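You operate a simulated robot arm through the tools that you are given. There is no shell and no other tool. Be economical: measure what you need, move in short steps, check, and stop when the job is done.

The job below is to be done with a simulated robot arm. You get a single attempt, and the scene is never put back.

TASK
Scrub the muddy carrot clean and put it in the cane tray.
Fine: scrub it in the groove of the ribbed board, use the small brush and put the brush back; nothing dropped. What is to be rubbed or washed off counts as gone when no trace of it is left.

The check looks at the end state, three seconds after you hand in, the way a careful person would. Anything else that was tipped, shoved, dropped, spilled or broken makes it a failure.

THE ROBOT
A 6-joint arm with a two-finger parallel gripper, fixed in place. Base frame: the origin is at the foot of the arm, x ahead of it, y to its left, z up; the work surface is at about z = 800. Readings come in mm, degrees, newtons and seconds.
With the tool pointing down near the work surface it reaches from about 360 to 820 mm from the base axis. Its first joint turns from -166.0 to 166.0 degrees. Payload 3.91 kg.
The TCP is the grasp point between the finger pads, 30 mm short of the fingertips. In the tool frame z runs along the fingers and y along their closing line. The gripper opens to 110 mm. The fingers are 20 mm wide and 10 mm thick; the gripper's body (48 by 112 mm) begins 55 mm behind the TCP.
Orientation is told as [roll, pitch, yaw] about the base's x, y, z axes, in that order, counted from this pose: with the fingers straight down and closing along the base's y, the tool's x points along the base's -x, its y along +y and its z along -z.

THE INTERFACE
- The arm moves only by the tool apply_moves. Its arguments are lists of equal length, an entry for each row: "translation": the shift along the tool's x, y, z in mm, a list of three; "dr": the turn, a rotation vector about the tool's x, y, z in degrees, a list of three; "gripper": the gripper command, from -1 (fully open) to 1 (shut), values between in proportion. In form: {"translation": [[dx, dy, dz], ...], "dr": [[rx, ry, rz], ...], "gripper": [gripper, ...]}. A call has 1 to 12 rows; each row shifts and turns the commanded pose from where the row before left it, along the tool's axes as they then stand. Rows are played at 5 a second. More than 50 mm and 8.6 degrees between two rows, or a gripper value outside its range, and nothing of the call is played. A pose out of reach is approached as far as the arm can. The call stops where the force on the tool passes 90 N (or 10 N more than at its start, if that is more) or the arm is blocked; 0.2 s more then pass. The fingers move at their own pace (about 45 mm/s each) and stop on an object; they squeeze with about 35 N. The grip force told is the motor's: it shows also when the fingers shut on nothing. Time passes only in rows, and 0.2 s behind the last, so rows that do not move let the fingers close. It gives the time, the measured TCP pose, the force on the tool (base axes), the opening and the grip force at its end, in the units of the frame above (readings bear some noise), with the torque about the TCP (base axes, N m) and any sound that the robot's microphone picked up.
- Cameras (640 x 400 px; columns grow to the right, rows downward): "scene" is fixed at [218.4, 648.6, 1575.1]; the picture's right is [-0.99, -0.13, 0.00], its down [-0.12, 0.91, -0.39] and it looks along [0.05, -0.39, -0.92] (base axes); focal length 246 px, centre (320, 200). "wrist" rides on the gripper at [77, 7, -114] in the tool frame; the picture's right is [-0.09, 1.00, 0.00], its down [-0.80, -0.07, -0.59] and it looks along [-0.59, -0.05, 0.80] (tool axes); focal length 270 px, centre (320, 200). There is no depth. A picture from a camera that has moved, and an enlarged one, comes with that camera's place and axes in the base frame and with its lens.
- capture(camera): a new picture of that camera. No time passes.
- move_column(by): slides the trunk up (or, below 0, down) by that many mm; the arm rides with it, the base frame stays. It gives what a move gives, with no picture.
- zoom(camera, box): a new picture of the part [left, top, right, bottom] of that camera's present view, enlarged. No time passes.
- sign_off(): hands the job in; it is judged then, once.

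Go step by step. Nothing tells you positions but the pictures and the camera data: compare them with the known pose of the tool, close in by small moves and look again before you grip or let go. The budget is 120 turns and 76 pictures, counting those below and the enlarged ones. Unless the task says otherwise, let go and move clear before handing in, and close with one line.

The tools are called after ">>>" as a command line: name --argument value ..., lists and objects as JSON in quotes. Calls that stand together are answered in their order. apply_moves: Moves the arm, as the interface text tells. Its arguments: {"type":"object","properties":{"translation":{"type":"array","items":{"type":"array","items":{"type":"number"}}},"dr":{"type":"array","items":{"type":"array","items":{"type":"number"}}},"gripper":{"type":"array","items":{"type":"number"}}},"required":["translation","dr","gripper"]} The other tools are called the same way: move_column (by) slides the trunk up or down; capture (camera) takes a picture; zoom (camera, box) takes an enlarged picture of a part of a camera's view; sign_off () hands the job in.

At the start:

```text
clock: 0.0
tcp_pos: [415.0, 240.2, 1155.8]
tool_rot: [0.0, 0.0, 0.0]
contact_force: [0.2, 0.1, -0.1]
torque: [0.0, 0.03, 0.0]
width: 110.0
gripper_force: 0.0
trunk travel left (down, up): [-500.0, 110.0]
```

scene: 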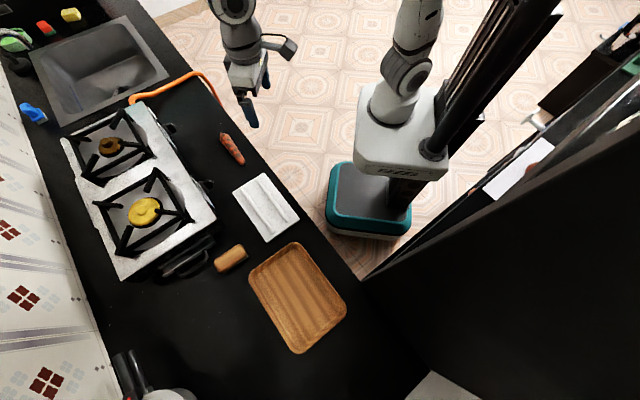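
wrist: 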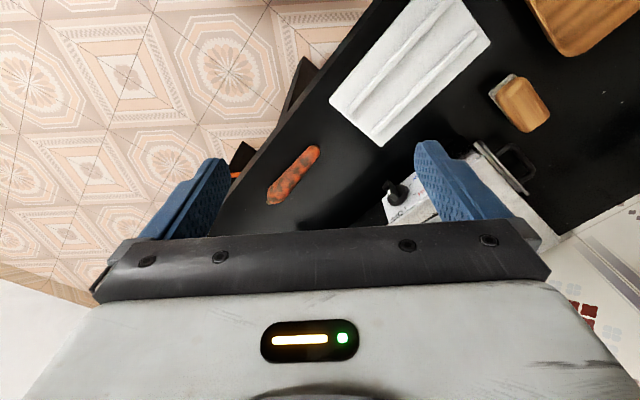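

I see the carrot near (607,164), the ribbed board near (434,375), the brush near (506,553) and the tray near (287,635). I'll look closer at each before moving.

>>> zoom --camera "scene" --box '[190, 120, 310, 195]'

>>> zoom --camera "scene" --box '[200, 200, 300, 280]'

>>> zoom --camera "wrist" --box '[240, 0, 580, 212]'

```text
5.33 times, centred on (250, 158) of scene
camera zoom: at [218.4, 648.6, 1575.1], right [-0.99, -0.13, 0.0], down [-0.12, 0.91, -0.39], along [0.05, -0.39, -0.92], focal length 1313 px, centre (693, 427)
```

zoom: 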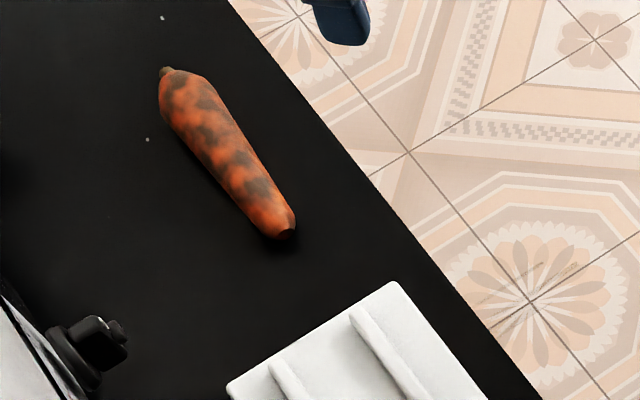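

```text
5.00 times, centred on (250, 240) of scene
camera zoom: at [218.4, 648.6, 1575.1], right [-0.99, -0.13, 0.0], down [-0.12, 0.91, -0.39], along [0.05, -0.39, -0.92], focal length 1231 px, centre (670, 0)
```

zoom: 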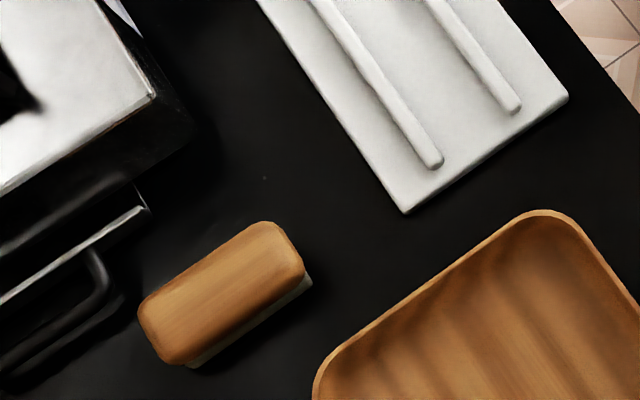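

```text
1.88 times, centred on (410, 106) of wrist
camera zoom: at [337.2, 245.9, 1269.9], right [0.09, 1.0, 0.0], down [0.8, -0.07, 0.59], along [0.59, -0.05, -0.8], focal length 509 px, centre (151, 377)
```

zoom: 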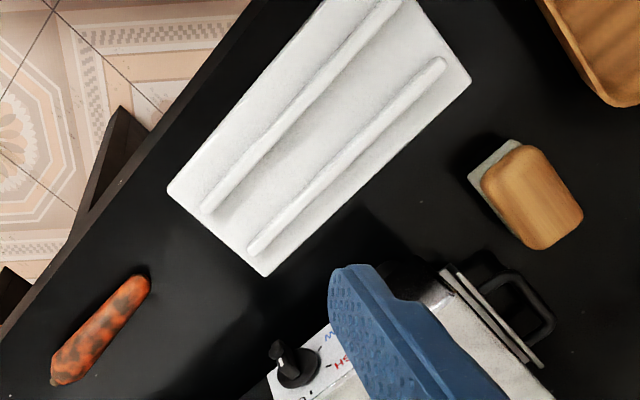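

The ribbed board's groove runs at 135° in plan, parallel to the carrot. The brush axis lies at 45°. I'm moving over the carrot with the fingers turned across it, then looking.

>>> apply_moves --translation '[[-31.7, -12.8, 26], [-31.7, -12.8, 26], [-31.7, -12.8, 26], [-31.7, -12.8, 26], [-31.7, -12.8, 26], [-31.7, -12.8, 26], [0, 0, 0], [0, 0, 0], [0, 0, 0], [0, 0, 0], [0, 0, 0], [0, 0, 0]]' --dr '[[0, 0, 0], [0, 0, 0], [0, 0, 0], [0, 0, 0], [0, 0, 0], [0, 0, 0], [0, 0, 7.6], [0, 0, 7.6], [0, 0, 7.6], [0, 0, 7.6], [0, 0, 7.6], [0, 0, 7.6]]' --gripper '[-1, -1, -1, -1, -1, -1, -1, -1, -1, -1, -1, -1]'

>>> capture --camera "wrist"

>>> capture --camera "scene"

```text
clock: 2.6
tcp_pos: [604.5, 163.0, 999.6]
tool_rot: [0.0, -0.1, -45.7]
contact_force: [0.8, -0.2, -0.1]
torque: [0.02, 0.01, -0.02]
width: 110.2
gripper_force: 0.1
trunk travel left (down, up): [-500.0, 110.0]
```

```text
70 pictures are left
camera wrist: at [555.8, 222.3, 1114.0], right [0.77, 0.63, 0.0], down [0.51, -0.62, 0.59], along [0.38, -0.46, -0.8], focal length 270 px, centre (320, 200)
```

wrist: 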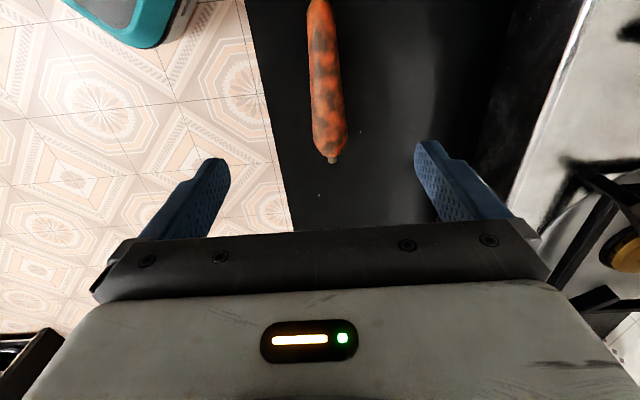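

```text
69 pictures are left
```

scene: 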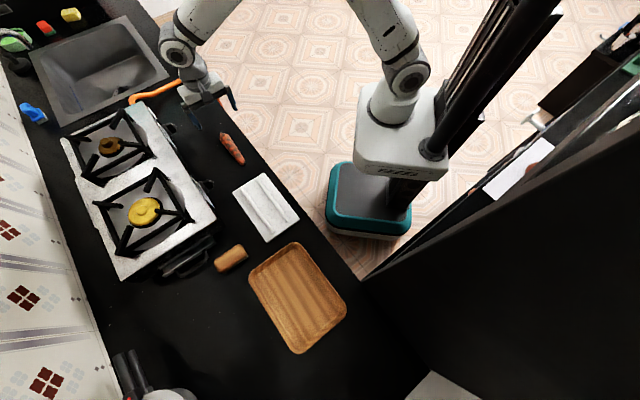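

The carrot axis runs from about (555,219) to (660,118), some 6 mm off my centre line. I'm narrowing the fingers and descending part-way.

>>> apply_moves --translation '[[-8.8, 6.1, 0], [0, 0, 40], [0, 0, 40], [0, 0, 40], [0, 0, 0]]' --dr '[[0, 0, -1.5], [0, 0, 0], [0, 0, 0], [0, 0, 0], [0, 0, 0]]' --gripper '[-0.2, -0.2, -0.2, -0.2, -0.2]'

>>> capture --camera "wrist"

>>> zoom --camera "scene" --box '[170, 90, 290, 165]'

```text
clock: 3.8
tcp_pos: [614.3, 162.9, 880.3]
tool_rot: [0.0, 0.0, -44.0]
contact_force: [-0.4, -0.3, 0.4]
torque: [0.01, -0.01, 0.01]
width: 66.0
gripper_force: 0.1
trunk travel left (down, up): [-500.0, 110.0]
```

```text
68 pictures are left
camera wrist: at [563.7, 219.7, 993.9], right [0.76, 0.65, 0.0], down [0.53, -0.61, 0.59], along [0.39, -0.45, -0.8], focal length 270 px, centre (320, 200)
```

wrist: 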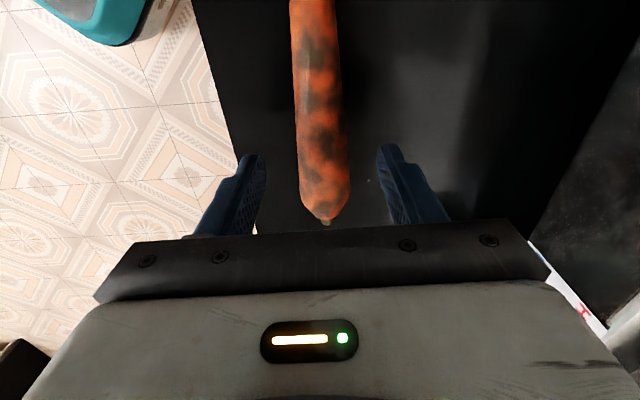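

```text
5.33 times, centred on (230, 128) of scene
camera zoom: at [218.4, 648.6, 1575.1], right [-0.99, -0.13, 0.0], down [-0.12, 0.91, -0.39], along [0.05, -0.39, -0.92], focal length 1313 px, centre (800, 587)
```

zoom: 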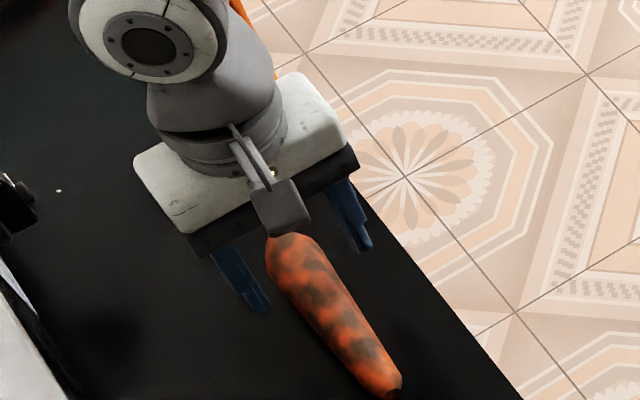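

The carrot is centred between the fingers to a couple of mm. I'm descending to z≈833 and closing.

>>> apply_moves --translation '[[0, 1.5, 25], [0, 0, 22.5], [0, 0, 0], [0, 0, 0], [0, 0, 0], [0, 0, 0], [0, 0, 0]]' --dr '[[0, 0, 0], [0, 0, 0], [0, 0, 0], [0, 0, 0], [0, 0, 0], [0, 0, 0], [0, 0, 0]]' --gripper '[-0.2, -0.2, -0.2, 1, 1, 1, 1]'

>>> capture --camera "wrist"

```text
clock: 5.4
tcp_pos: [615.1, 160.7, 832.9]
tool_rot: [0.1, -0.1, -44.1]
contact_force: [-0.3, -0.8, 0.8]
torque: [-0.02, -0.03, 0.0]
width: 34.7
gripper_force: 35.1
trunk travel left (down, up): [-500.0, 110.0]
```

```text
66 pictures are left
camera wrist: at [564.2, 218.4, 946.8], right [0.76, 0.65, 0.0], down [0.53, -0.61, 0.59], along [0.39, -0.45, -0.8], focal length 270 px, centre (320, 200)
```

wrist: 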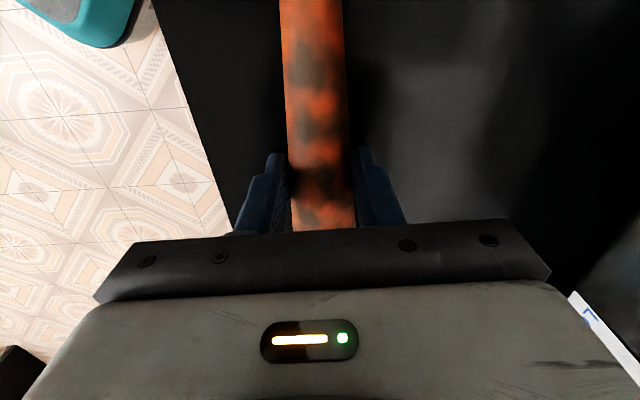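

Held, 34.7 mm wide. The fingers would be too wide for the groove at this depth, so I'm regripping about 8 mm higher. That keeps the tips above the ribs when I set the carrot in.

>>> apply_moves --translation '[[0, 0, 0], [0, 0, 0], [0, 0, -8], [0, 0, 0], [0, 0, 0], [0, 0, 0], [0, 0, 0]]' --dr '[[0, 0, 0], [0, 0, 0], [0, 0, 0], [0, 0, 0], [0, 0, 0], [0, 0, 0], [0, 0, 0]]' --gripper '[0.2, 0.2, 0.2, 0.2, 1, 1, 1]'

>>> apply_moves --translation '[[0, 0, -20], [0, 0, -40], [0, 0, -40], [0, 0, -40]]' --dr '[[0, 0, 0], [0, 0, 0], [0, 0, 0], [0, 0, 0]]' --gripper '[1, 1, 1, 1]'

>>> capture --camera "wrist"

>>> zoom --camera "scene" --box '[170, 90, 290, 165]'

```text
clock: 7.0
tcp_pos: [614.7, 160.9, 841.1]
tool_rot: [-0.1, 0.0, -44.1]
contact_force: [0.4, -0.2, 2.1]
torque: [0.0, -0.01, 0.01]
width: 34.7
gripper_force: 34.7
trunk travel left (down, up): [-500.0, 110.0]
```

```text
clock: 8.0
tcp_pos: [617.3, 164.1, 975.5]
tool_rot: [0.0, 0.0, -44.0]
contact_force: [0.4, -0.6, 0.0]
torque: [-0.01, 0.02, 0.0]
width: 35.1
gripper_force: 34.9
trunk travel left (down, up): [-500.0, 110.0]
```

```text
65 pictures are left
camera wrist: at [566.4, 222.0, 1091.7], right [0.76, 0.65, 0.0], down [0.53, -0.61, 0.59], along [0.39, -0.45, -0.8], focal length 270 px, centre (320, 200)
```

wrist: 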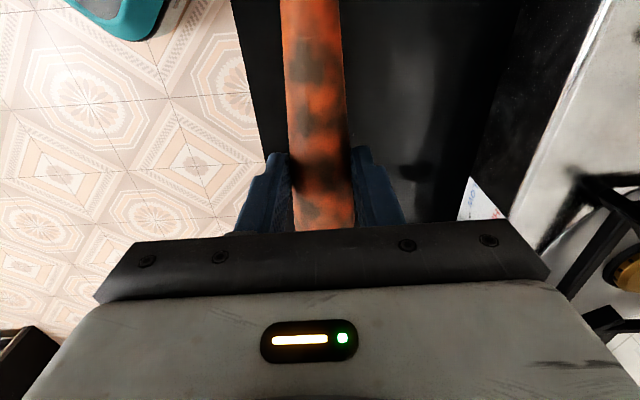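

```text
5.33 times, centred on (230, 128) of scene
camera zoom: at [218.4, 648.6, 1575.1], right [-0.99, -0.13, 0.0], down [-0.12, 0.91, -0.39], along [0.05, -0.39, -0.92], focal length 1313 px, centre (800, 587)
```

zoom: 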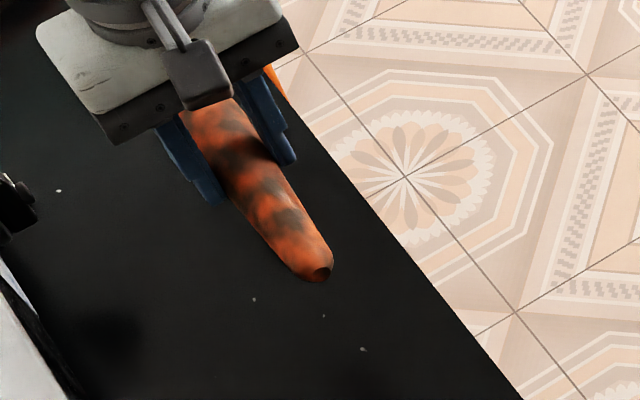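

Carrot is held and level. I'm moving it above the board's groove, whose centre I put at about (440,366).

>>> apply_moves --translation '[[42.7, 4.1, 0], [42.7, 4.1, 0], [42.7, 4.1, 0], [42.7, 4.1, 0], [42.7, 4.1, 0], [42.7, 4.1, 0], [0, 0, 35], [0, 0, 0]]' --dr '[[0, 0, 0], [0, 0, 0], [0, 0, 0], [0, 0, 0], [0, 0, 0], [0, 0, 0], [0, 0, 0], [0, 0, 0]]' --gripper '[1, 1, 1, 1, 1, 1, 1, 1]'

>>> capture --camera "wrist"

>>> zoom --camera "scene" --box '[210, 160, 320, 250]'

```text
clock: 9.8
tcp_pos: [450.6, 359.5, 945.0]
tool_rot: [0.1, 0.0, -44.1]
contact_force: [0.3, 0.6, -0.3]
torque: [0.01, 0.01, 0.04]
width: 34.9
gripper_force: 35.2
trunk travel left (down, up): [-500.0, 110.0]
```

```text
63 pictures are left
camera wrist: at [399.7, 417.0, 1059.1], right [0.76, 0.65, 0.0], down [0.53, -0.61, 0.59], along [0.39, -0.45, -0.8], focal length 270 px, centre (320, 200)
```

wrist: 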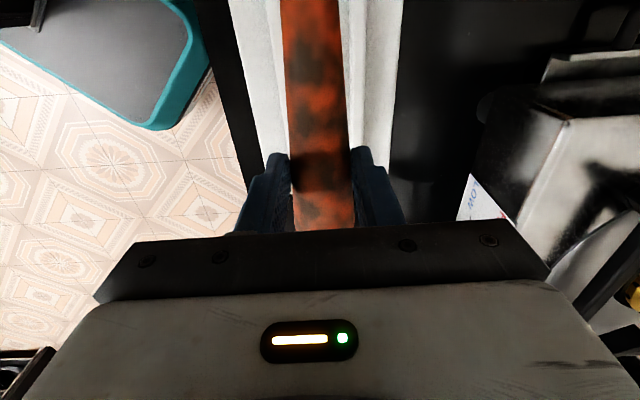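

```text
4.44 times, centred on (265, 205) of scene
camera zoom: at [218.4, 648.6, 1575.1], right [-0.99, -0.13, 0.0], down [-0.12, 0.91, -0.39], along [0.05, -0.39, -0.92], focal length 1094 px, centre (564, 178)
```

zoom: 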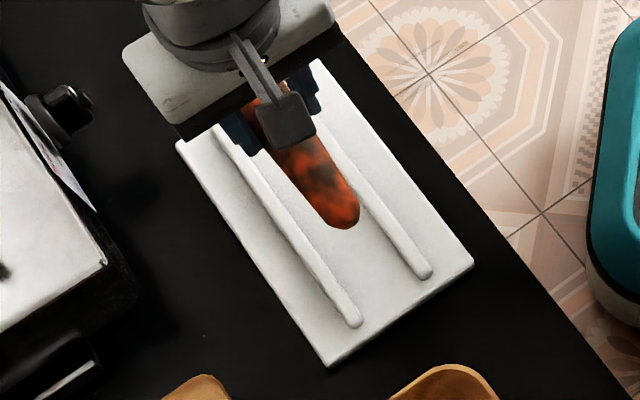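

The board centreline is about 2 mm off my tool line. I'm correcting by 1.5 mm and lowering to just above the groove.

>>> apply_moves --translation '[[0, 1.5, 40], [0, 0, 38], [0, 0, 0]]' --dr '[[0, 0, 0], [0, 0, 0], [0, 0, 0]]' --gripper '[1, 1, 1]'

>>> capture --camera "wrist"

>>> zoom --camera "scene" --box '[220, 165, 310, 235]'

```text
clock: 10.6
tcp_pos: [451.0, 361.9, 865.1]
tool_rot: [0.0, 0.0, -44.1]
contact_force: [-0.5, -0.1, -0.1]
torque: [0.03, -0.01, -0.02]
width: 34.6
gripper_force: 34.9
trunk travel left (down, up): [-500.0, 110.0]
```

```text
61 pictures are left
camera wrist: at [401.1, 419.1, 980.0], right [0.76, 0.65, 0.0], down [0.53, -0.61, 0.59], along [0.39, -0.45, -0.8], focal length 270 px, centre (320, 200)
```

wrist: 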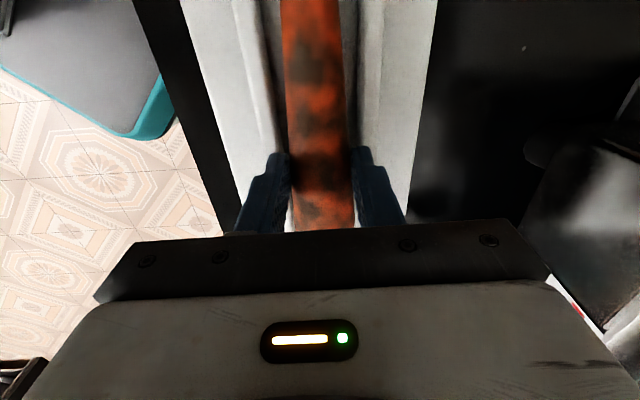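

```text
5.71 times, centred on (265, 200) of scene
camera zoom: at [218.4, 648.6, 1575.1], right [-0.99, -0.13, 0.0], down [-0.12, 0.91, -0.39], along [0.05, -0.39, -0.92], focal length 1407 px, centre (634, 200)
```

zoom: 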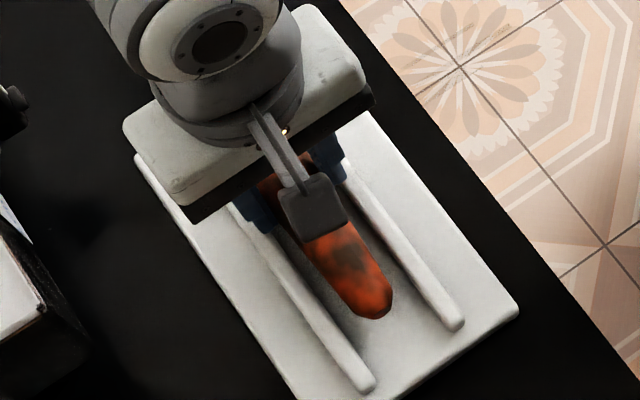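

Centred between the ribs. I'm lowering gently and watching the force.

>>> apply_moves --translation '[[0, 0, 3], [0, 0, 3], [0, 0, 2]]' --dr '[[0, 0, 0], [0, 0, 0], [0, 0, 0]]' --gripper '[1, 1, 1]'

```text
clock: 11.4
tcp_pos: [451.2, 358.7, 858.3]
tool_rot: [0.1, 0.0, -44.1]
contact_force: [-0.9, 0.6, 0.0]
torque: [0.0, -0.02, 0.0]
width: 35.0
gripper_force: 35.3
trunk travel left (down, up): [-500.0, 110.0]
```

>>> apply_moves --translation '[[0, 0, 1.5], [0, 0, 1.5]]' --dr '[[0, 0, 0], [0, 0, 0]]' --gripper '[1, 1]'

>>> zoom --camera "scene" --box '[220, 165, 310, 235]'

```text
clock: 12.0
tcp_pos: [451.3, 360.2, 857.6]
tool_rot: [0.2, 0.0, -44.1]
contact_force: [2.5, 4.7, 10.1]
torque: [-0.08, 0.16, -0.06]
width: 34.6
gripper_force: 34.5
trunk travel left (down, up): [-500.0, 110.0]
```

```text
5.71 times, centred on (265, 200) of scene
camera zoom: at [218.4, 648.6, 1575.1], right [-0.99, -0.13, 0.0], down [-0.12, 0.91, -0.39], along [0.05, -0.39, -0.92], focal length 1407 px, centre (634, 200)
```

zoom: 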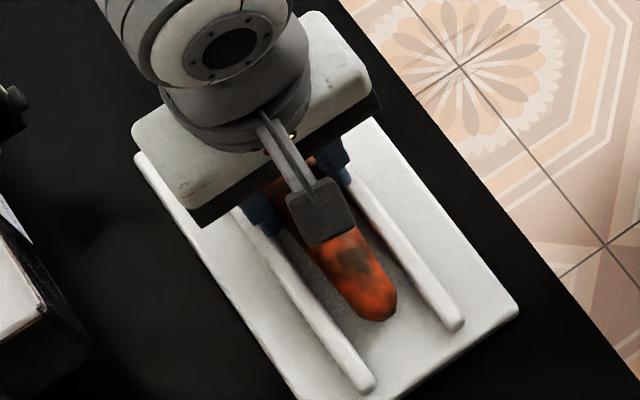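

Contact felt at about 10 N, so the carrot is touching the groove floor. I'm opening slightly and looking.

>>> apply_moves --translation '[[0, 0, -0.5], [0, 0, 0], [0, 0, 0]]' --dr '[[0, 0, 0], [0, 0, 0], [0, 0, 0]]' --gripper '[0.25, 0.25, 0.25]'

>>> apply_moves --translation '[[0, 0, -5], [0, 0, -10], [0, 0, -30], [0, 0, -50], [0, 0, -40], [0, 0, 0]]' --dr '[[0, 0, 0], [0, 0, 0], [0, 0, 0], [0, 0, 0], [0, 0, 0], [0, 0, 0]]' --gripper '[0.15, 0.1, 0.0, -0.1, -0.1, -0.1]'

>>> capture --camera "wrist"

>>> zoom --camera "scene" --box '[200, 165, 320, 255]'

```text
clock: 12.8
tcp_pos: [450.6, 358.7, 856.3]
tool_rot: [0.1, 0.0, -44.0]
contact_force: [6.7, 5.5, 13.1]
torque: [-0.05, -0.01, -0.07]
width: 37.8
gripper_force: 0.1
trunk travel left (down, up): [-500.0, 110.0]
```

```text
clock: 14.2
tcp_pos: [451.1, 359.7, 989.9]
tool_rot: [0.0, 0.0, -44.1]
contact_force: [0.2, 0.5, 0.4]
torque: [0.0, -0.02, -0.01]
width: 60.5
gripper_force: 0.1
trunk travel left (down, up): [-500.0, 110.0]
```

```text
58 pictures are left
camera wrist: at [399.2, 417.6, 1105.5], right [0.76, 0.65, 0.0], down [0.53, -0.61, 0.59], along [0.39, -0.45, -0.8], focal length 270 px, centre (320, 200)
```

wrist: 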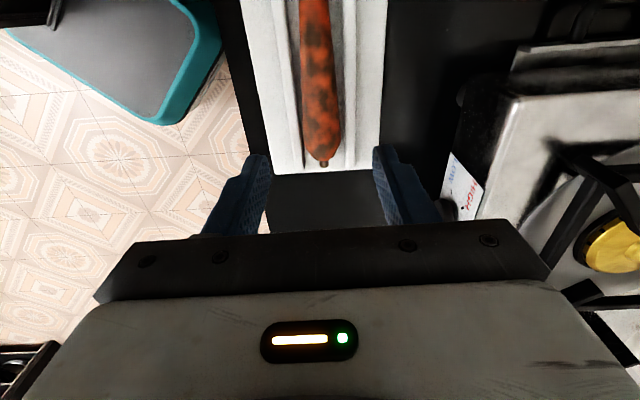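

```text
4.44 times, centred on (260, 210) of scene
camera zoom: at [218.4, 648.6, 1575.1], right [-0.99, -0.13, 0.0], down [-0.12, 0.91, -0.39], along [0.05, -0.39, -0.92], focal length 1094 px, centre (587, 156)
```

zoom: 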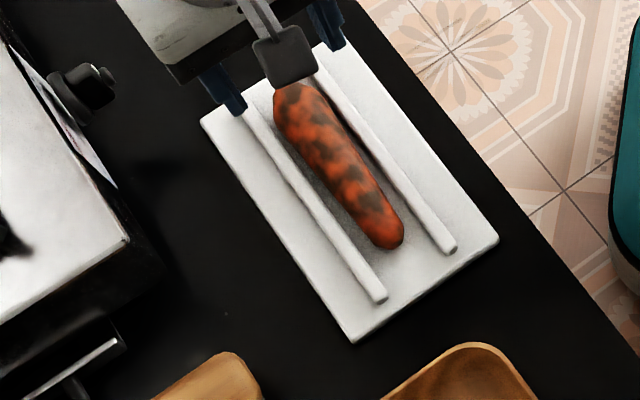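

The carrot lies in the groove. Next is the brush: I'm moving above it at about (499,556) and turning the fingers across its width.

>>> apply_moves --translation '[[20.3, 34.9, 0], [20.3, 34.9, 0], [20.3, 34.9, 0], [20.3, 34.9, 0], [20.3, 34.9, 0], [0, 0, 0], [0, 0, 0], [0, 0, 0], [0, 0, 0], [0, 0, 0], [0, 0, 0], [0, 0, 0]]' --dr '[[0, 0, 0], [0, 0, 0], [0, 0, 0], [0, 0, 0], [0, 0, 0], [0, 0, -8.1], [0, 0, -8.1], [0, 0, -8.1], [0, 0, -8.1], [0, 0, -8.1], [0, 0, -8.1], [0, 0, -8.1]]' --gripper '[-0.2, -0.2, -0.2, -0.2, -0.2, -0.2, -0.2, -0.2, -0.2, -0.2, -0.2, -0.2]'

>>> apply_moves --translation '[[0, 0, 0], [0, 0, 0], [0, 0, 0], [0, 0, 0], [0, 0, 0]]' --dr '[[0, 0, -8.1], [0, 0, -8.1], [0, 0, -8.1], [0, 0, -8.1], [0, 0, 0]]' --gripper '[-0.2, -0.2, -0.2, -0.2, -0.2]'

>>> capture --camera "wrist"

>>> capture --camera "scene"

```text
clock: 16.8
tcp_pos: [498.1, 554.3, 990.9]
tool_rot: [-0.1, 0.0, 12.8]
contact_force: [-0.4, 0.1, -0.1]
torque: [0.0, -0.02, 0.0]
width: 65.8
gripper_force: 0.1
trunk travel left (down, up): [-500.0, 110.0]
```

```text
clock: 18.0
tcp_pos: [499.6, 555.3, 992.3]
tool_rot: [0.1, 0.0, 45.1]
contact_force: [-0.8, -0.1, 0.5]
torque: [0.01, 0.02, -0.02]
width: 66.2
gripper_force: 0.1
trunk travel left (down, up): [-500.0, 110.0]
```

```text
56 pictures are left
camera wrist: at [439.8, 504.5, 1106.2], right [-0.64, 0.76, 0.0], down [0.62, 0.52, 0.59], along [0.45, 0.38, -0.8], focal length 270 px, centre (320, 200)
```

wrist: 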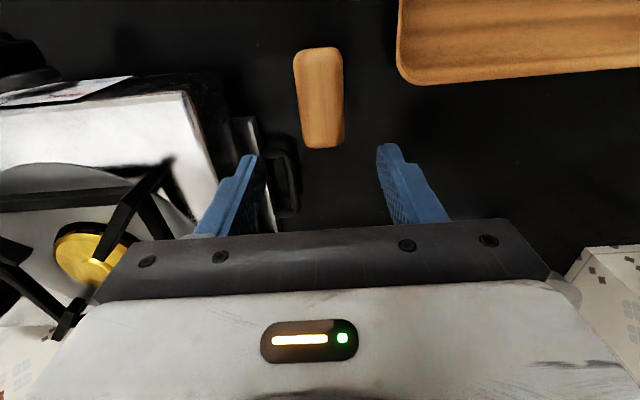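

```text
55 pictures are left
```

scene: 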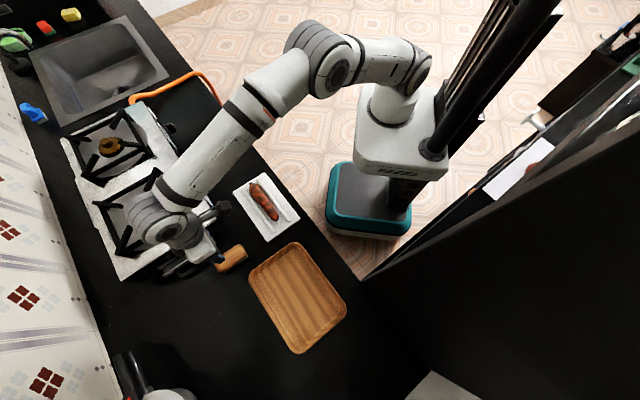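

Brush centred at about (499,556) with its top near z=832, and the fingers are aligned with it. I'm descending part-way to look at its height.

>>> apply_moves --translation '[[0, 0, 40], [0, 0, 40], [0, 0, 20], [0, 0, 0]]' --dr '[[0, 0, 1], [0, 0, 0], [0, 0, 0], [0, 0, 0]]' --gripper '[-0.2, -0.2, -0.2, -0.2]'

>>> capture --camera "wrist"

>>> zoom --camera "scene" --box '[190, 225, 270, 285]'

```text
clock: 19.0
tcp_pos: [500.6, 555.0, 890.5]
tool_rot: [0.1, 0.0, 43.9]
contact_force: [0.2, 0.2, -0.7]
torque: [0.04, -0.01, -0.01]
width: 66.0
gripper_force: 0.0
trunk travel left (down, up): [-500.0, 110.0]
```

```text
54 pictures are left
camera wrist: at [440.6, 506.1, 1005.2], right [-0.63, 0.78, 0.0], down [0.62, 0.51, 0.59], along [0.46, 0.37, -0.8], focal length 270 px, centre (320, 200)
```

wrist: 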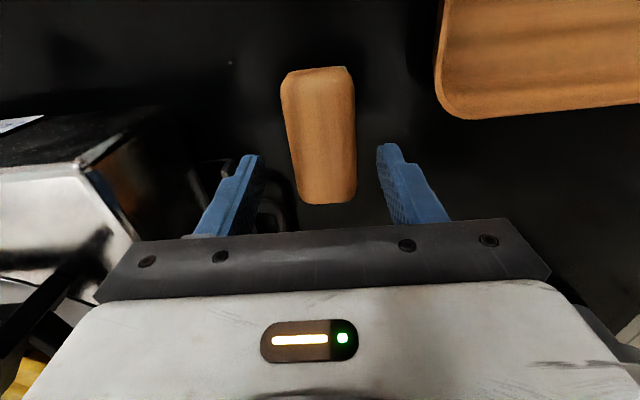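

```text
6.67 times, centred on (230, 255) of scene
camera zoom: at [218.4, 648.6, 1575.1], right [-0.99, -0.13, 0.0], down [-0.12, 0.91, -0.39], along [0.05, -0.39, -0.92], focal length 1641 px, centre (920, -167)
```

zoom: 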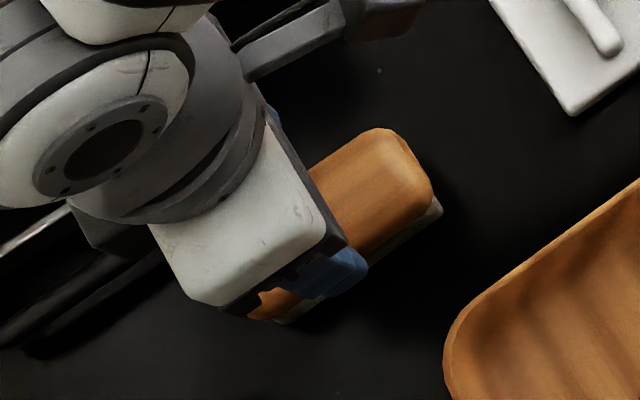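

Alignment is good. I'm making a small shift along the brush, descending so the tips stay on the wooden block, and closing.

>>> apply_moves --translation '[[-4, 1, 20], [0, 0, 23], [0, 0, 0], [0, 0, 0], [0, 0, 0], [0, 0, 0]]' --dr '[[0, 0, -1], [0, 0, 0], [0, 0, 0], [0, 0, 0], [0, 0, 0], [0, 0, 0]]' --gripper '[-0.2, -0.2, -0.2, 1, 1, 1]'

>>> zoom --camera "scene" --box '[190, 225, 270, 285]'

>>> capture --camera "wrist"

```text
clock: 20.4
tcp_pos: [502.5, 558.4, 848.8]
tool_rot: [0.0, 0.0, 45.0]
contact_force: [-0.5, 0.3, -0.7]
torque: [0.02, 0.0, -0.02]
width: 45.5
gripper_force: 35.4
trunk travel left (down, up): [-500.0, 110.0]
```

```text
6.67 times, centred on (230, 255) of scene
camera zoom: at [218.4, 648.6, 1575.1], right [-0.99, -0.13, 0.0], down [-0.12, 0.91, -0.39], along [0.05, -0.39, -0.92], focal length 1641 px, centre (920, -167)
```

zoom: 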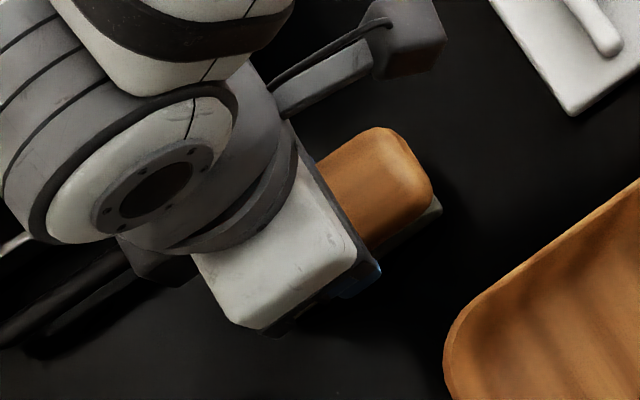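

```text
51 pictures are left
camera wrist: at [443.4, 508.8, 962.6], right [-0.64, 0.77, 0.0], down [0.62, 0.52, 0.59], along [0.46, 0.38, -0.8], focal length 270 px, centre (320, 200)
```

wrist: 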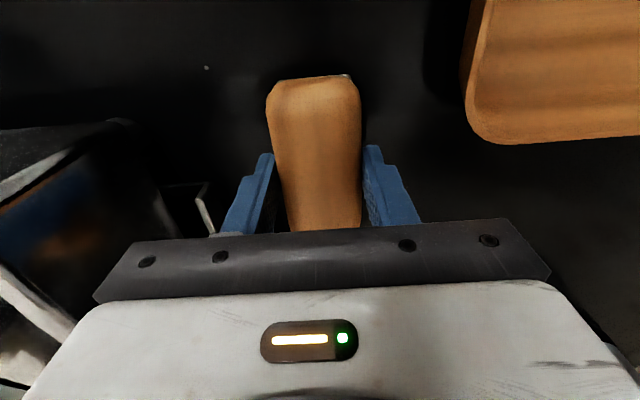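

The brush is gripped (45.5 mm) at (502.5, 558.4, 848) yaw 45, which I'll reuse for the put-back. Lifting and checking the hold.

>>> apply_moves --translation '[[0, 0, -15], [0, 0, -35], [0, 0, -40], [0, 0, 0]]' --dr '[[0, 0, 0], [0, 0, 0], [0, 0, 0], [0, 0, 0]]' --gripper '[1, 1, 1, 1]'

>>> zoom --camera "scene" --box '[180, 205, 300, 295]'

```text
clock: 21.4
tcp_pos: [502.8, 558.1, 940.0]
tool_rot: [0.0, 0.0, 45.1]
contact_force: [0.0, 0.7, -0.4]
torque: [0.02, 0.02, 0.04]
width: 45.4
gripper_force: 34.6
trunk travel left (down, up): [-500.0, 110.0]
```

```text
4.44 times, centred on (240, 250) of scene
camera zoom: at [218.4, 648.6, 1575.1], right [-0.99, -0.13, 0.0], down [-0.12, 0.91, -0.39], along [0.05, -0.39, -0.92], focal length 1094 px, centre (676, -22)
```

zoom: 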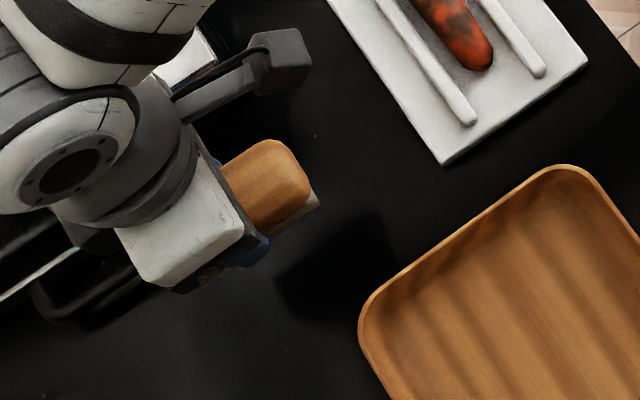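

Brush is held firmly, with its bristle plane about 48 mm below the TCP. I'm moving above the middle of the carrot at about (447,360).

>>> apply_moves --translation '[[35.9, -20.1, 0], [35.9, -20.1, 0], [35.9, -20.1, 0], [35.9, -20.1, 0], [35.9, -20.1, 0], [0, 0, 20], [0, 0, 0]]' --dr '[[0, 0, 0], [0, 0, 0], [0, 0, 0], [0, 0, 0], [0, 0, 0], [0, 0, 0], [0, 0, 0]]' --gripper '[1, 1, 1, 1, 1, 1, 1]'

>>> capture --camera "wrist"

>>> zoom --camera "scene" --box '[210, 160, 320, 250]'

```text
clock: 23.0
tcp_pos: [444.8, 361.4, 917.9]
tool_rot: [0.0, 0.1, 44.9]
contact_force: [0.6, -0.2, -0.9]
torque: [-0.01, -0.02, -0.02]
width: 45.3
gripper_force: 35.2
trunk travel left (down, up): [-500.0, 110.0]
```

```text
49 pictures are left
camera wrist: at [386.2, 310.2, 1032.5], right [-0.64, 0.77, 0.0], down [0.62, 0.52, 0.59], along [0.46, 0.38, -0.8], focal length 270 px, centre (320, 200)
```

wrist: 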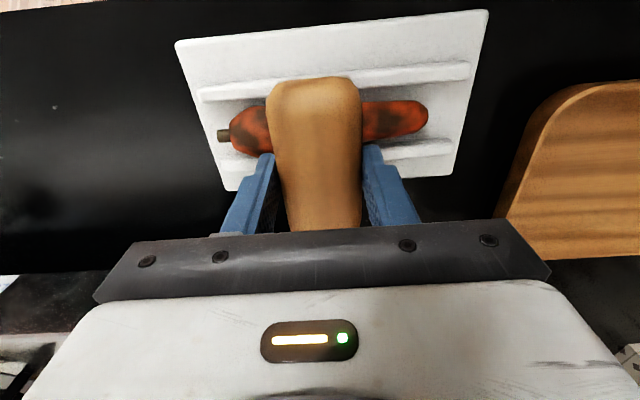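

```text
4.44 times, centred on (265, 205) of scene
camera zoom: at [218.4, 648.6, 1575.1], right [-0.99, -0.13, 0.0], down [-0.12, 0.91, -0.39], along [0.05, -0.39, -0.92], focal length 1094 px, centre (564, 178)
```

zoom: 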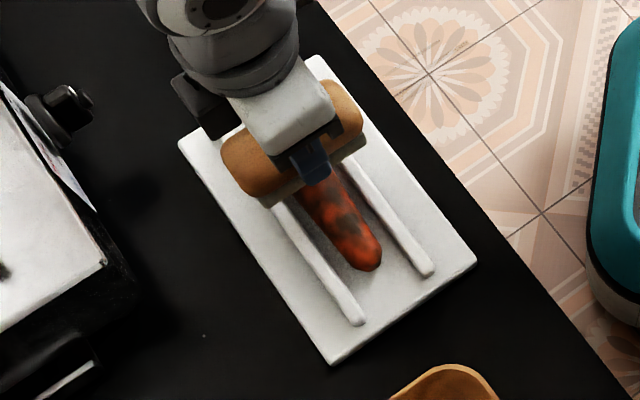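

Aligned over the carrot axis. I'm lowering carefully until the bristles touch.

>>> apply_moves --translation '[[0, 0, 12], [0, 0, 4], [0, 0, 3], [0, 0, 3], [0, 0, 0]]' --dr '[[0, 0, 0], [0, 0, 0], [0, 0, 0], [0, 0, 0], [0, 0, 0]]' --gripper '[1, 1, 1, 1, 1]'

```text
clock: 24.2
tcp_pos: [443.6, 360.4, 896.1]
tool_rot: [0.1, 0.0, 45.0]
contact_force: [0.4, 0.0, -1.7]
torque: [-0.01, -0.03, 0.01]
width: 45.2
gripper_force: 34.9
trunk travel left (down, up): [-500.0, 110.0]
```

>>> apply_moves --translation '[[0, 0, 2], [0, 0, 2], [0, 0, 0]]' --dr '[[0, 0, 0], [0, 0, 0], [0, 0, 0]]' --gripper '[1, 1, 1]'

>>> zoom --camera "wrist" --box '[170, 0, 490, 200]'

```text
clock: 25.0
tcp_pos: [445.0, 360.3, 894.6]
tool_rot: [0.0, -0.2, 45.1]
contact_force: [-0.3, 0.2, 11.9]
torque: [-0.13, -0.23, -0.01]
width: 45.2
gripper_force: 35.3
trunk travel left (down, up): [-500.0, 110.0]
```

```text
2.00 times, centred on (330, 100) of wrist
camera zoom: at [385.3, 310.1, 1008.4], right [-0.64, 0.77, 0.0], down [0.61, 0.52, 0.6], along [0.46, 0.38, -0.8], focal length 541 px, centre (300, 400)
```

zoom: 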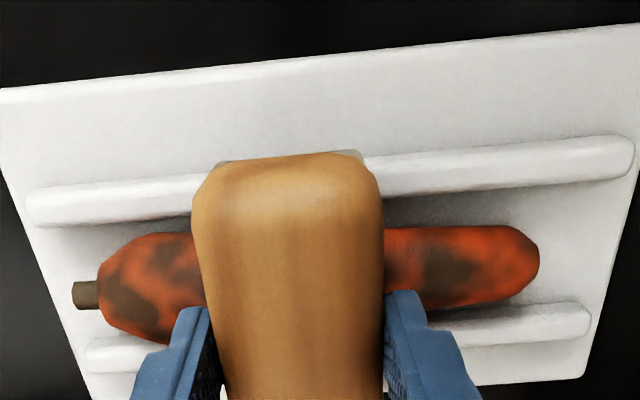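

Touching at 12 N, with the load on the thick-end edge because of the taper. I'm lifting 4 mm, tilting 5° to match the taper, pressing lightly again, and making one short to-and-fro stroke.

>>> apply_moves --translation '[[0, 0, -5], [0, 0, 0], [0, 0, 3.5], [0, 0, 1.5], [0, 0, 0]]' --dr '[[0, 0, 0], [5, 0, 0], [0, 0, 0], [0, 0, 0], [0, 0, 0]]' --gripper '[1, 1, 1, 1, 1]'

```text
clock: 26.2
tcp_pos: [445.9, 360.4, 893.3]
tool_rot: [-4.9, -0.1, 44.9]
contact_force: [-1.5, 0.4, 4.9]
torque: [0.0, 0.02, 0.01]
width: 45.3
gripper_force: 35.4
trunk travel left (down, up): [-500.0, 110.0]
```

>>> apply_moves --translation '[[0, 12, 0.5], [0, 12, 0], [0, -12, 0], [0, -12, 0], [0, -12, 0], [0, -12, 0], [0, 12, 0], [0, 12, 0]]' --dr '[[0, 0, 0], [0, 0, 0], [0, 0, 0], [0, 0, 0], [0, 0, 0], [0, 0, 0], [0, 0, 0], [0, 0, 0]]' --gripper '[1, 1, 1, 1, 1, 1, 1, 1]'

>>> zoom --camera "wrist" --box '[170, 0, 490, 200]'

>>> zoom --camera "scene" --box '[210, 160, 320, 250]'

```text
clock: 28.0
tcp_pos: [446.3, 361.0, 890.9]
tool_rot: [-5.1, 0.0, 45.1]
contact_force: [-1.1, -0.8, -1.7]
torque: [-0.01, -0.03, 0.01]
width: 45.3
gripper_force: 35.1
trunk travel left (down, up): [-500.0, 110.0]
```

```text
2.00 times, centred on (330, 100) of wrist
camera zoom: at [379.2, 316.9, 1004.9], right [-0.64, 0.76, -0.09], down [0.58, 0.55, 0.6], along [0.5, 0.33, -0.8], focal length 541 px, centre (300, 400)
```

zoom: 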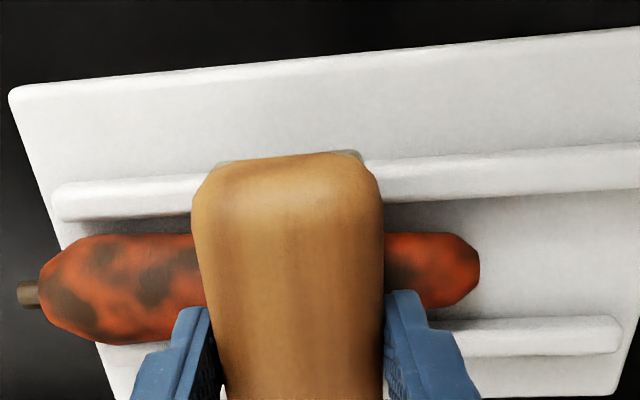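

```text
4.44 times, centred on (265, 205) of scene
camera zoom: at [218.4, 648.6, 1575.1], right [-0.99, -0.13, 0.0], down [-0.12, 0.91, -0.39], along [0.05, -0.39, -0.92], focal length 1094 px, centre (564, 178)
```

zoom: 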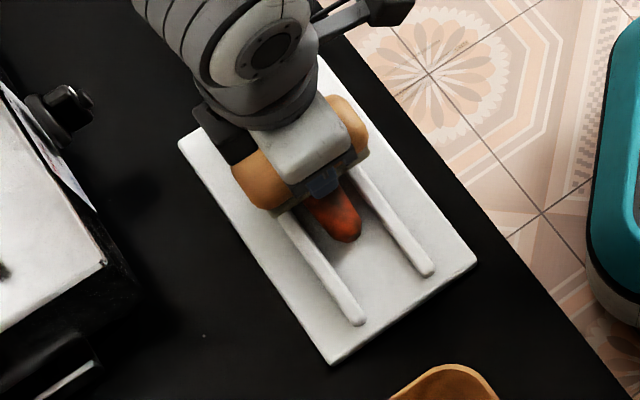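

The stroke rubs, but the carrot slides along the groove toward its stem end by about 20 mm. I'll stroke it back toward the tip direction, then inspect.

>>> apply_moves --translation '[[0, 0, -8], [0, -25, 0], [0, 0, 8], [0, 0, 3], [0, 12, 0.5], [0, 12, 0], [0, 12, 0], [0, 0, -20], [0, 0, -40], [0, 0, -20], [0, 0, 0]]' --dr '[[0, 0, 0], [0, 0, 0], [0, 0, 0], [0, 0, 0], [0, 0, 0], [0, 0, 0], [0, 0, 0], [0, 0, 0], [0, 0, 0], [0, 0, 0], [0, 0, 0]]' --gripper '[1, 1, 1, 1, 1, 1, 1, 1, 1, 1, 1]'

>>> zoom --camera "wrist" --box '[170, 0, 490, 200]'

>>> zoom --camera "scene" --box '[210, 160, 320, 250]'

```text
clock: 30.4
tcp_pos: [434.4, 372.4, 967.1]
tool_rot: [-5.0, 0.1, 45.1]
contact_force: [0.9, -0.2, -0.1]
torque: [0.0, -0.04, 0.01]
width: 45.2
gripper_force: 34.5
trunk travel left (down, up): [-500.0, 110.0]
```

```text
2.00 times, centred on (330, 100) of wrist
camera zoom: at [367.8, 328.7, 1080.8], right [-0.64, 0.76, -0.09], down [0.58, 0.55, 0.6], along [0.5, 0.33, -0.8], focal length 541 px, centre (300, 400)
```

zoom: 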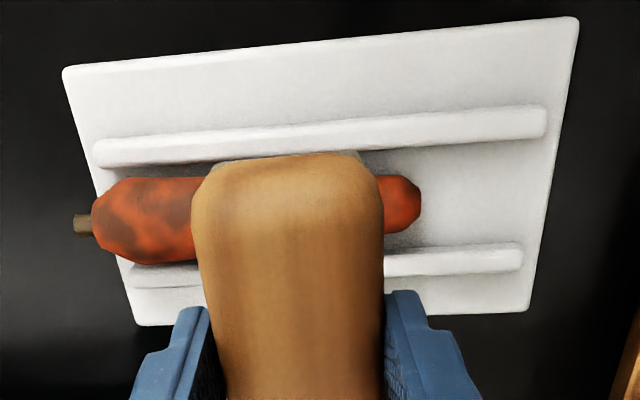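

```text
4.44 times, centred on (265, 205) of scene
camera zoom: at [218.4, 648.6, 1575.1], right [-0.99, -0.13, 0.0], down [-0.12, 0.91, -0.39], along [0.05, -0.39, -0.92], focal length 1094 px, centre (564, 178)
```

zoom: 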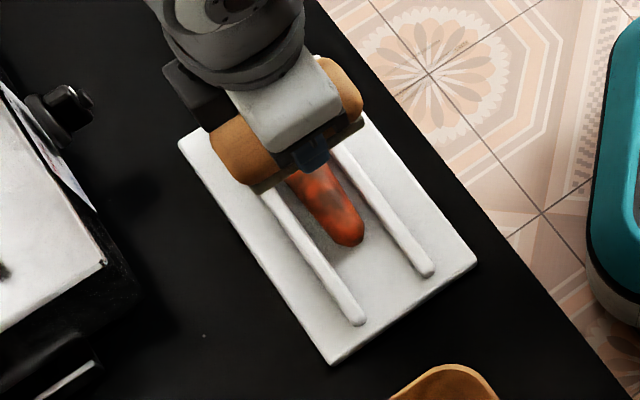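

The rubbed part is visibly cleaner. Since lengthwise strokes slide the carrot, I'll scrub across it so the ribs hold it, starting at the thick end.

>>> apply_moves --translation '[[0, -34, 0], [0, -34, 0], [0, 0, 40], [0, 0, 30], [0, 0, 4], [0, 0, 2], [0, 0, 0]]' --dr '[[0, 0, 0], [0, 0, 0], [0, 0, 0], [0, 0, 0], [0, 0, 0], [0, 0, 0], [0, 0, 0]]' --gripper '[1, 1, 1, 1, 1, 1, 1]'

```text
clock: 32.0
tcp_pos: [485.3, 319.8, 896.5]
tool_rot: [-5.0, 0.0, 44.9]
contact_force: [-0.6, 0.0, -0.9]
torque: [-0.03, 0.0, 0.02]
width: 45.4
gripper_force: 35.2
trunk travel left (down, up): [-500.0, 110.0]
```

>>> apply_moves --translation '[[0, 0, 2], [0, 0, 1.5], [10, 0, 0], [-10, 0, 0], [-10, 0, 0], [10, 0, 0]]' --dr '[[0, 0, 0], [0, 0, 0], [0, 0, 0], [0, 0, 0], [0, 0, 0], [0, 0, 0]]' --gripper '[1, 1, 1, 1, 1, 1]'

```text
clock: 33.4
tcp_pos: [486.9, 320.6, 895.1]
tool_rot: [-5.0, 0.0, 45.1]
contact_force: [-1.0, 0.7, 17.5]
torque: [0.32, 0.24, 0.03]
width: 45.3
gripper_force: 34.6
trunk travel left (down, up): [-500.0, 110.0]
```

>>> apply_moves --translation '[[12, 0, -1], [12, 0, 0], [-12, 0, 0], [-12, 0, 0], [-12, 0, 0], [-12, 0, 0], [12, 0, 0], [12, 0, 0], [12, 0, 0], [12, 0, 0], [-12, 0, 0], [-12, 0, 0]]' --dr '[[0, 0, 0], [0, 0, 0], [0, 0, 0], [0, 0, 0], [0, 0, 0], [0, 0, 0], [0, 0, 0], [0, 0, 0], [0, 0, 0], [0, 0, 0], [0, 0, 0], [0, 0, 0]]' --gripper '[1, 1, 1, 1, 1, 1, 1, 1, 1, 1, 1, 1]'

>>> zoom --camera "wrist" --box '[170, 0, 490, 200]'

>>> zoom --camera "scene" --box '[210, 160, 320, 250]'

```text
clock: 36.0
tcp_pos: [485.0, 320.7, 896.5]
tool_rot: [-5.1, 0.0, 45.0]
contact_force: [-1.4, -1.0, 6.5]
torque: [0.1, 0.17, 0.07]
width: 45.2
gripper_force: 34.7
trunk travel left (down, up): [-500.0, 110.0]
```

```text
2.00 times, centred on (330, 100) of wrist
camera zoom: at [419.2, 276.1, 1008.9], right [-0.64, 0.76, -0.09], down [0.58, 0.55, 0.6], along [0.51, 0.33, -0.8], focal length 541 px, centre (300, 400)
```

zoom: 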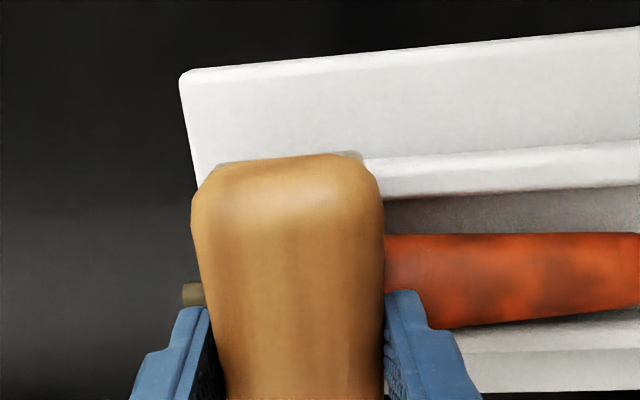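

```text
4.44 times, centred on (265, 205) of scene
camera zoom: at [218.4, 648.6, 1575.1], right [-0.99, -0.13, 0.0], down [-0.12, 0.91, -0.39], along [0.05, -0.39, -0.92], focal length 1094 px, centre (564, 178)
```

zoom: 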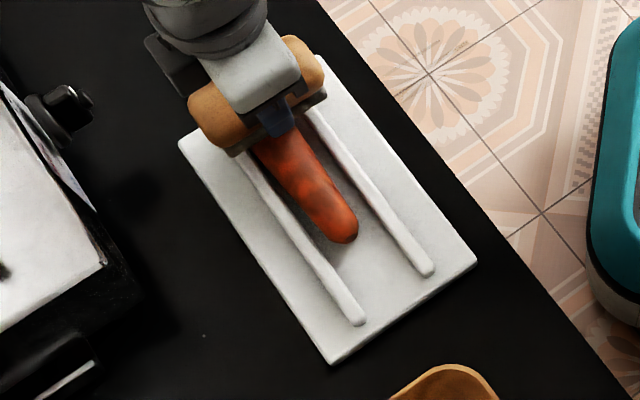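

Cross-strokes work and the carrot stays put. Continuing at the middle and then toward the tip.

>>> apply_moves --translation '[[0, 0, -5], [0, 38, 0], [0, 0, 5], [0, 0, 1.5], [16, 0, 0], [-16, 0, 0], [-16, 0, 0], [16, 0, 0], [16, 0, 0], [-16, 0, 0], [-16, 0, 0], [16, 0, 0]]' --dr '[[0, 0, 0], [0, 0, 0], [0, 0, 0], [0, 0, 0], [0, 0, 0], [0, 0, 0], [0, 0, 0], [0, 0, 0], [0, 0, 0], [0, 0, 0], [0, 0, 0], [0, 0, 0]]' --gripper '[1, 1, 1, 1, 1, 1, 1, 1, 1, 1, 1, 1]'

>>> apply_moves --translation '[[16, 0, 0.5], [-16, 0, 0], [-16, 0, 0], [16, 0, 0], [16, 0, 0], [-16, 0, 0], [-16, 0, 0], [16, 0, 0]]' --dr '[[0, 0, 0], [0, 0, 0], [0, 0, 0], [0, 0, 0], [0, 0, 0], [0, 0, 0], [0, 0, 0], [0, 0, 0]]' --gripper '[1, 1, 1, 1, 1, 1, 1, 1]'

>>> apply_moves --translation '[[0, 0, -5], [0, 36, 0], [0, 0, 5], [0, 0, 1], [16, 0, 0], [-16, 0, 0], [-16, 0, 0], [16, 0, 0], [16, 0, 0], [-16, 0, 0], [-16, 0, 0], [16, 0, 0]]' --dr '[[0, 0, 0], [0, 0, 0], [0, 0, 0], [0, 0, 0], [0, 0, 0], [0, 0, 0], [0, 0, 0], [0, 0, 0], [0, 0, 0], [0, 0, 0], [0, 0, 0], [0, 0, 0]]' --gripper '[1, 1, 1, 1, 1, 1, 1, 1, 1, 1, 1, 1]'

>>> zoom --camera "wrist" --box '[170, 0, 490, 200]'

```text
clock: 38.6
tcp_pos: [458.8, 344.8, 891.0]
tool_rot: [-5.0, 0.0, 45.0]
contact_force: [-6.5, 2.8, 25.6]
torque: [0.07, 0.08, 0.04]
width: 45.3
gripper_force: 35.0
trunk travel left (down, up): [-500.0, 110.0]
```

```text
clock: 40.4
tcp_pos: [458.9, 346.3, 890.6]
tool_rot: [-5.1, 0.0, 45.0]
contact_force: [-3.0, 1.3, 14.8]
torque: [-0.01, 0.01, 0.02]
width: 45.3
gripper_force: 35.0
trunk travel left (down, up): [-500.0, 110.0]
```

```text
clock: 43.0
tcp_pos: [432.4, 371.5, 886.4]
tool_rot: [-5.0, -0.2, 45.1]
contact_force: [-0.7, -1.7, 30.1]
torque: [-0.55, -0.87, 0.01]
width: 45.7
gripper_force: 35.2
trunk travel left (down, up): [-500.0, 110.0]
```

```text
2.00 times, centred on (330, 100) of wrist
camera zoom: at [365.9, 327.6, 999.4], right [-0.64, 0.76, -0.09], down [0.58, 0.55, 0.6], along [0.51, 0.33, -0.8], focal length 541 px, centre (300, 400)
```

zoom: 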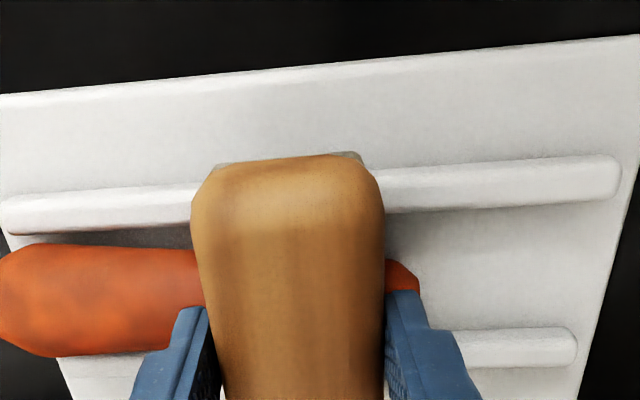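

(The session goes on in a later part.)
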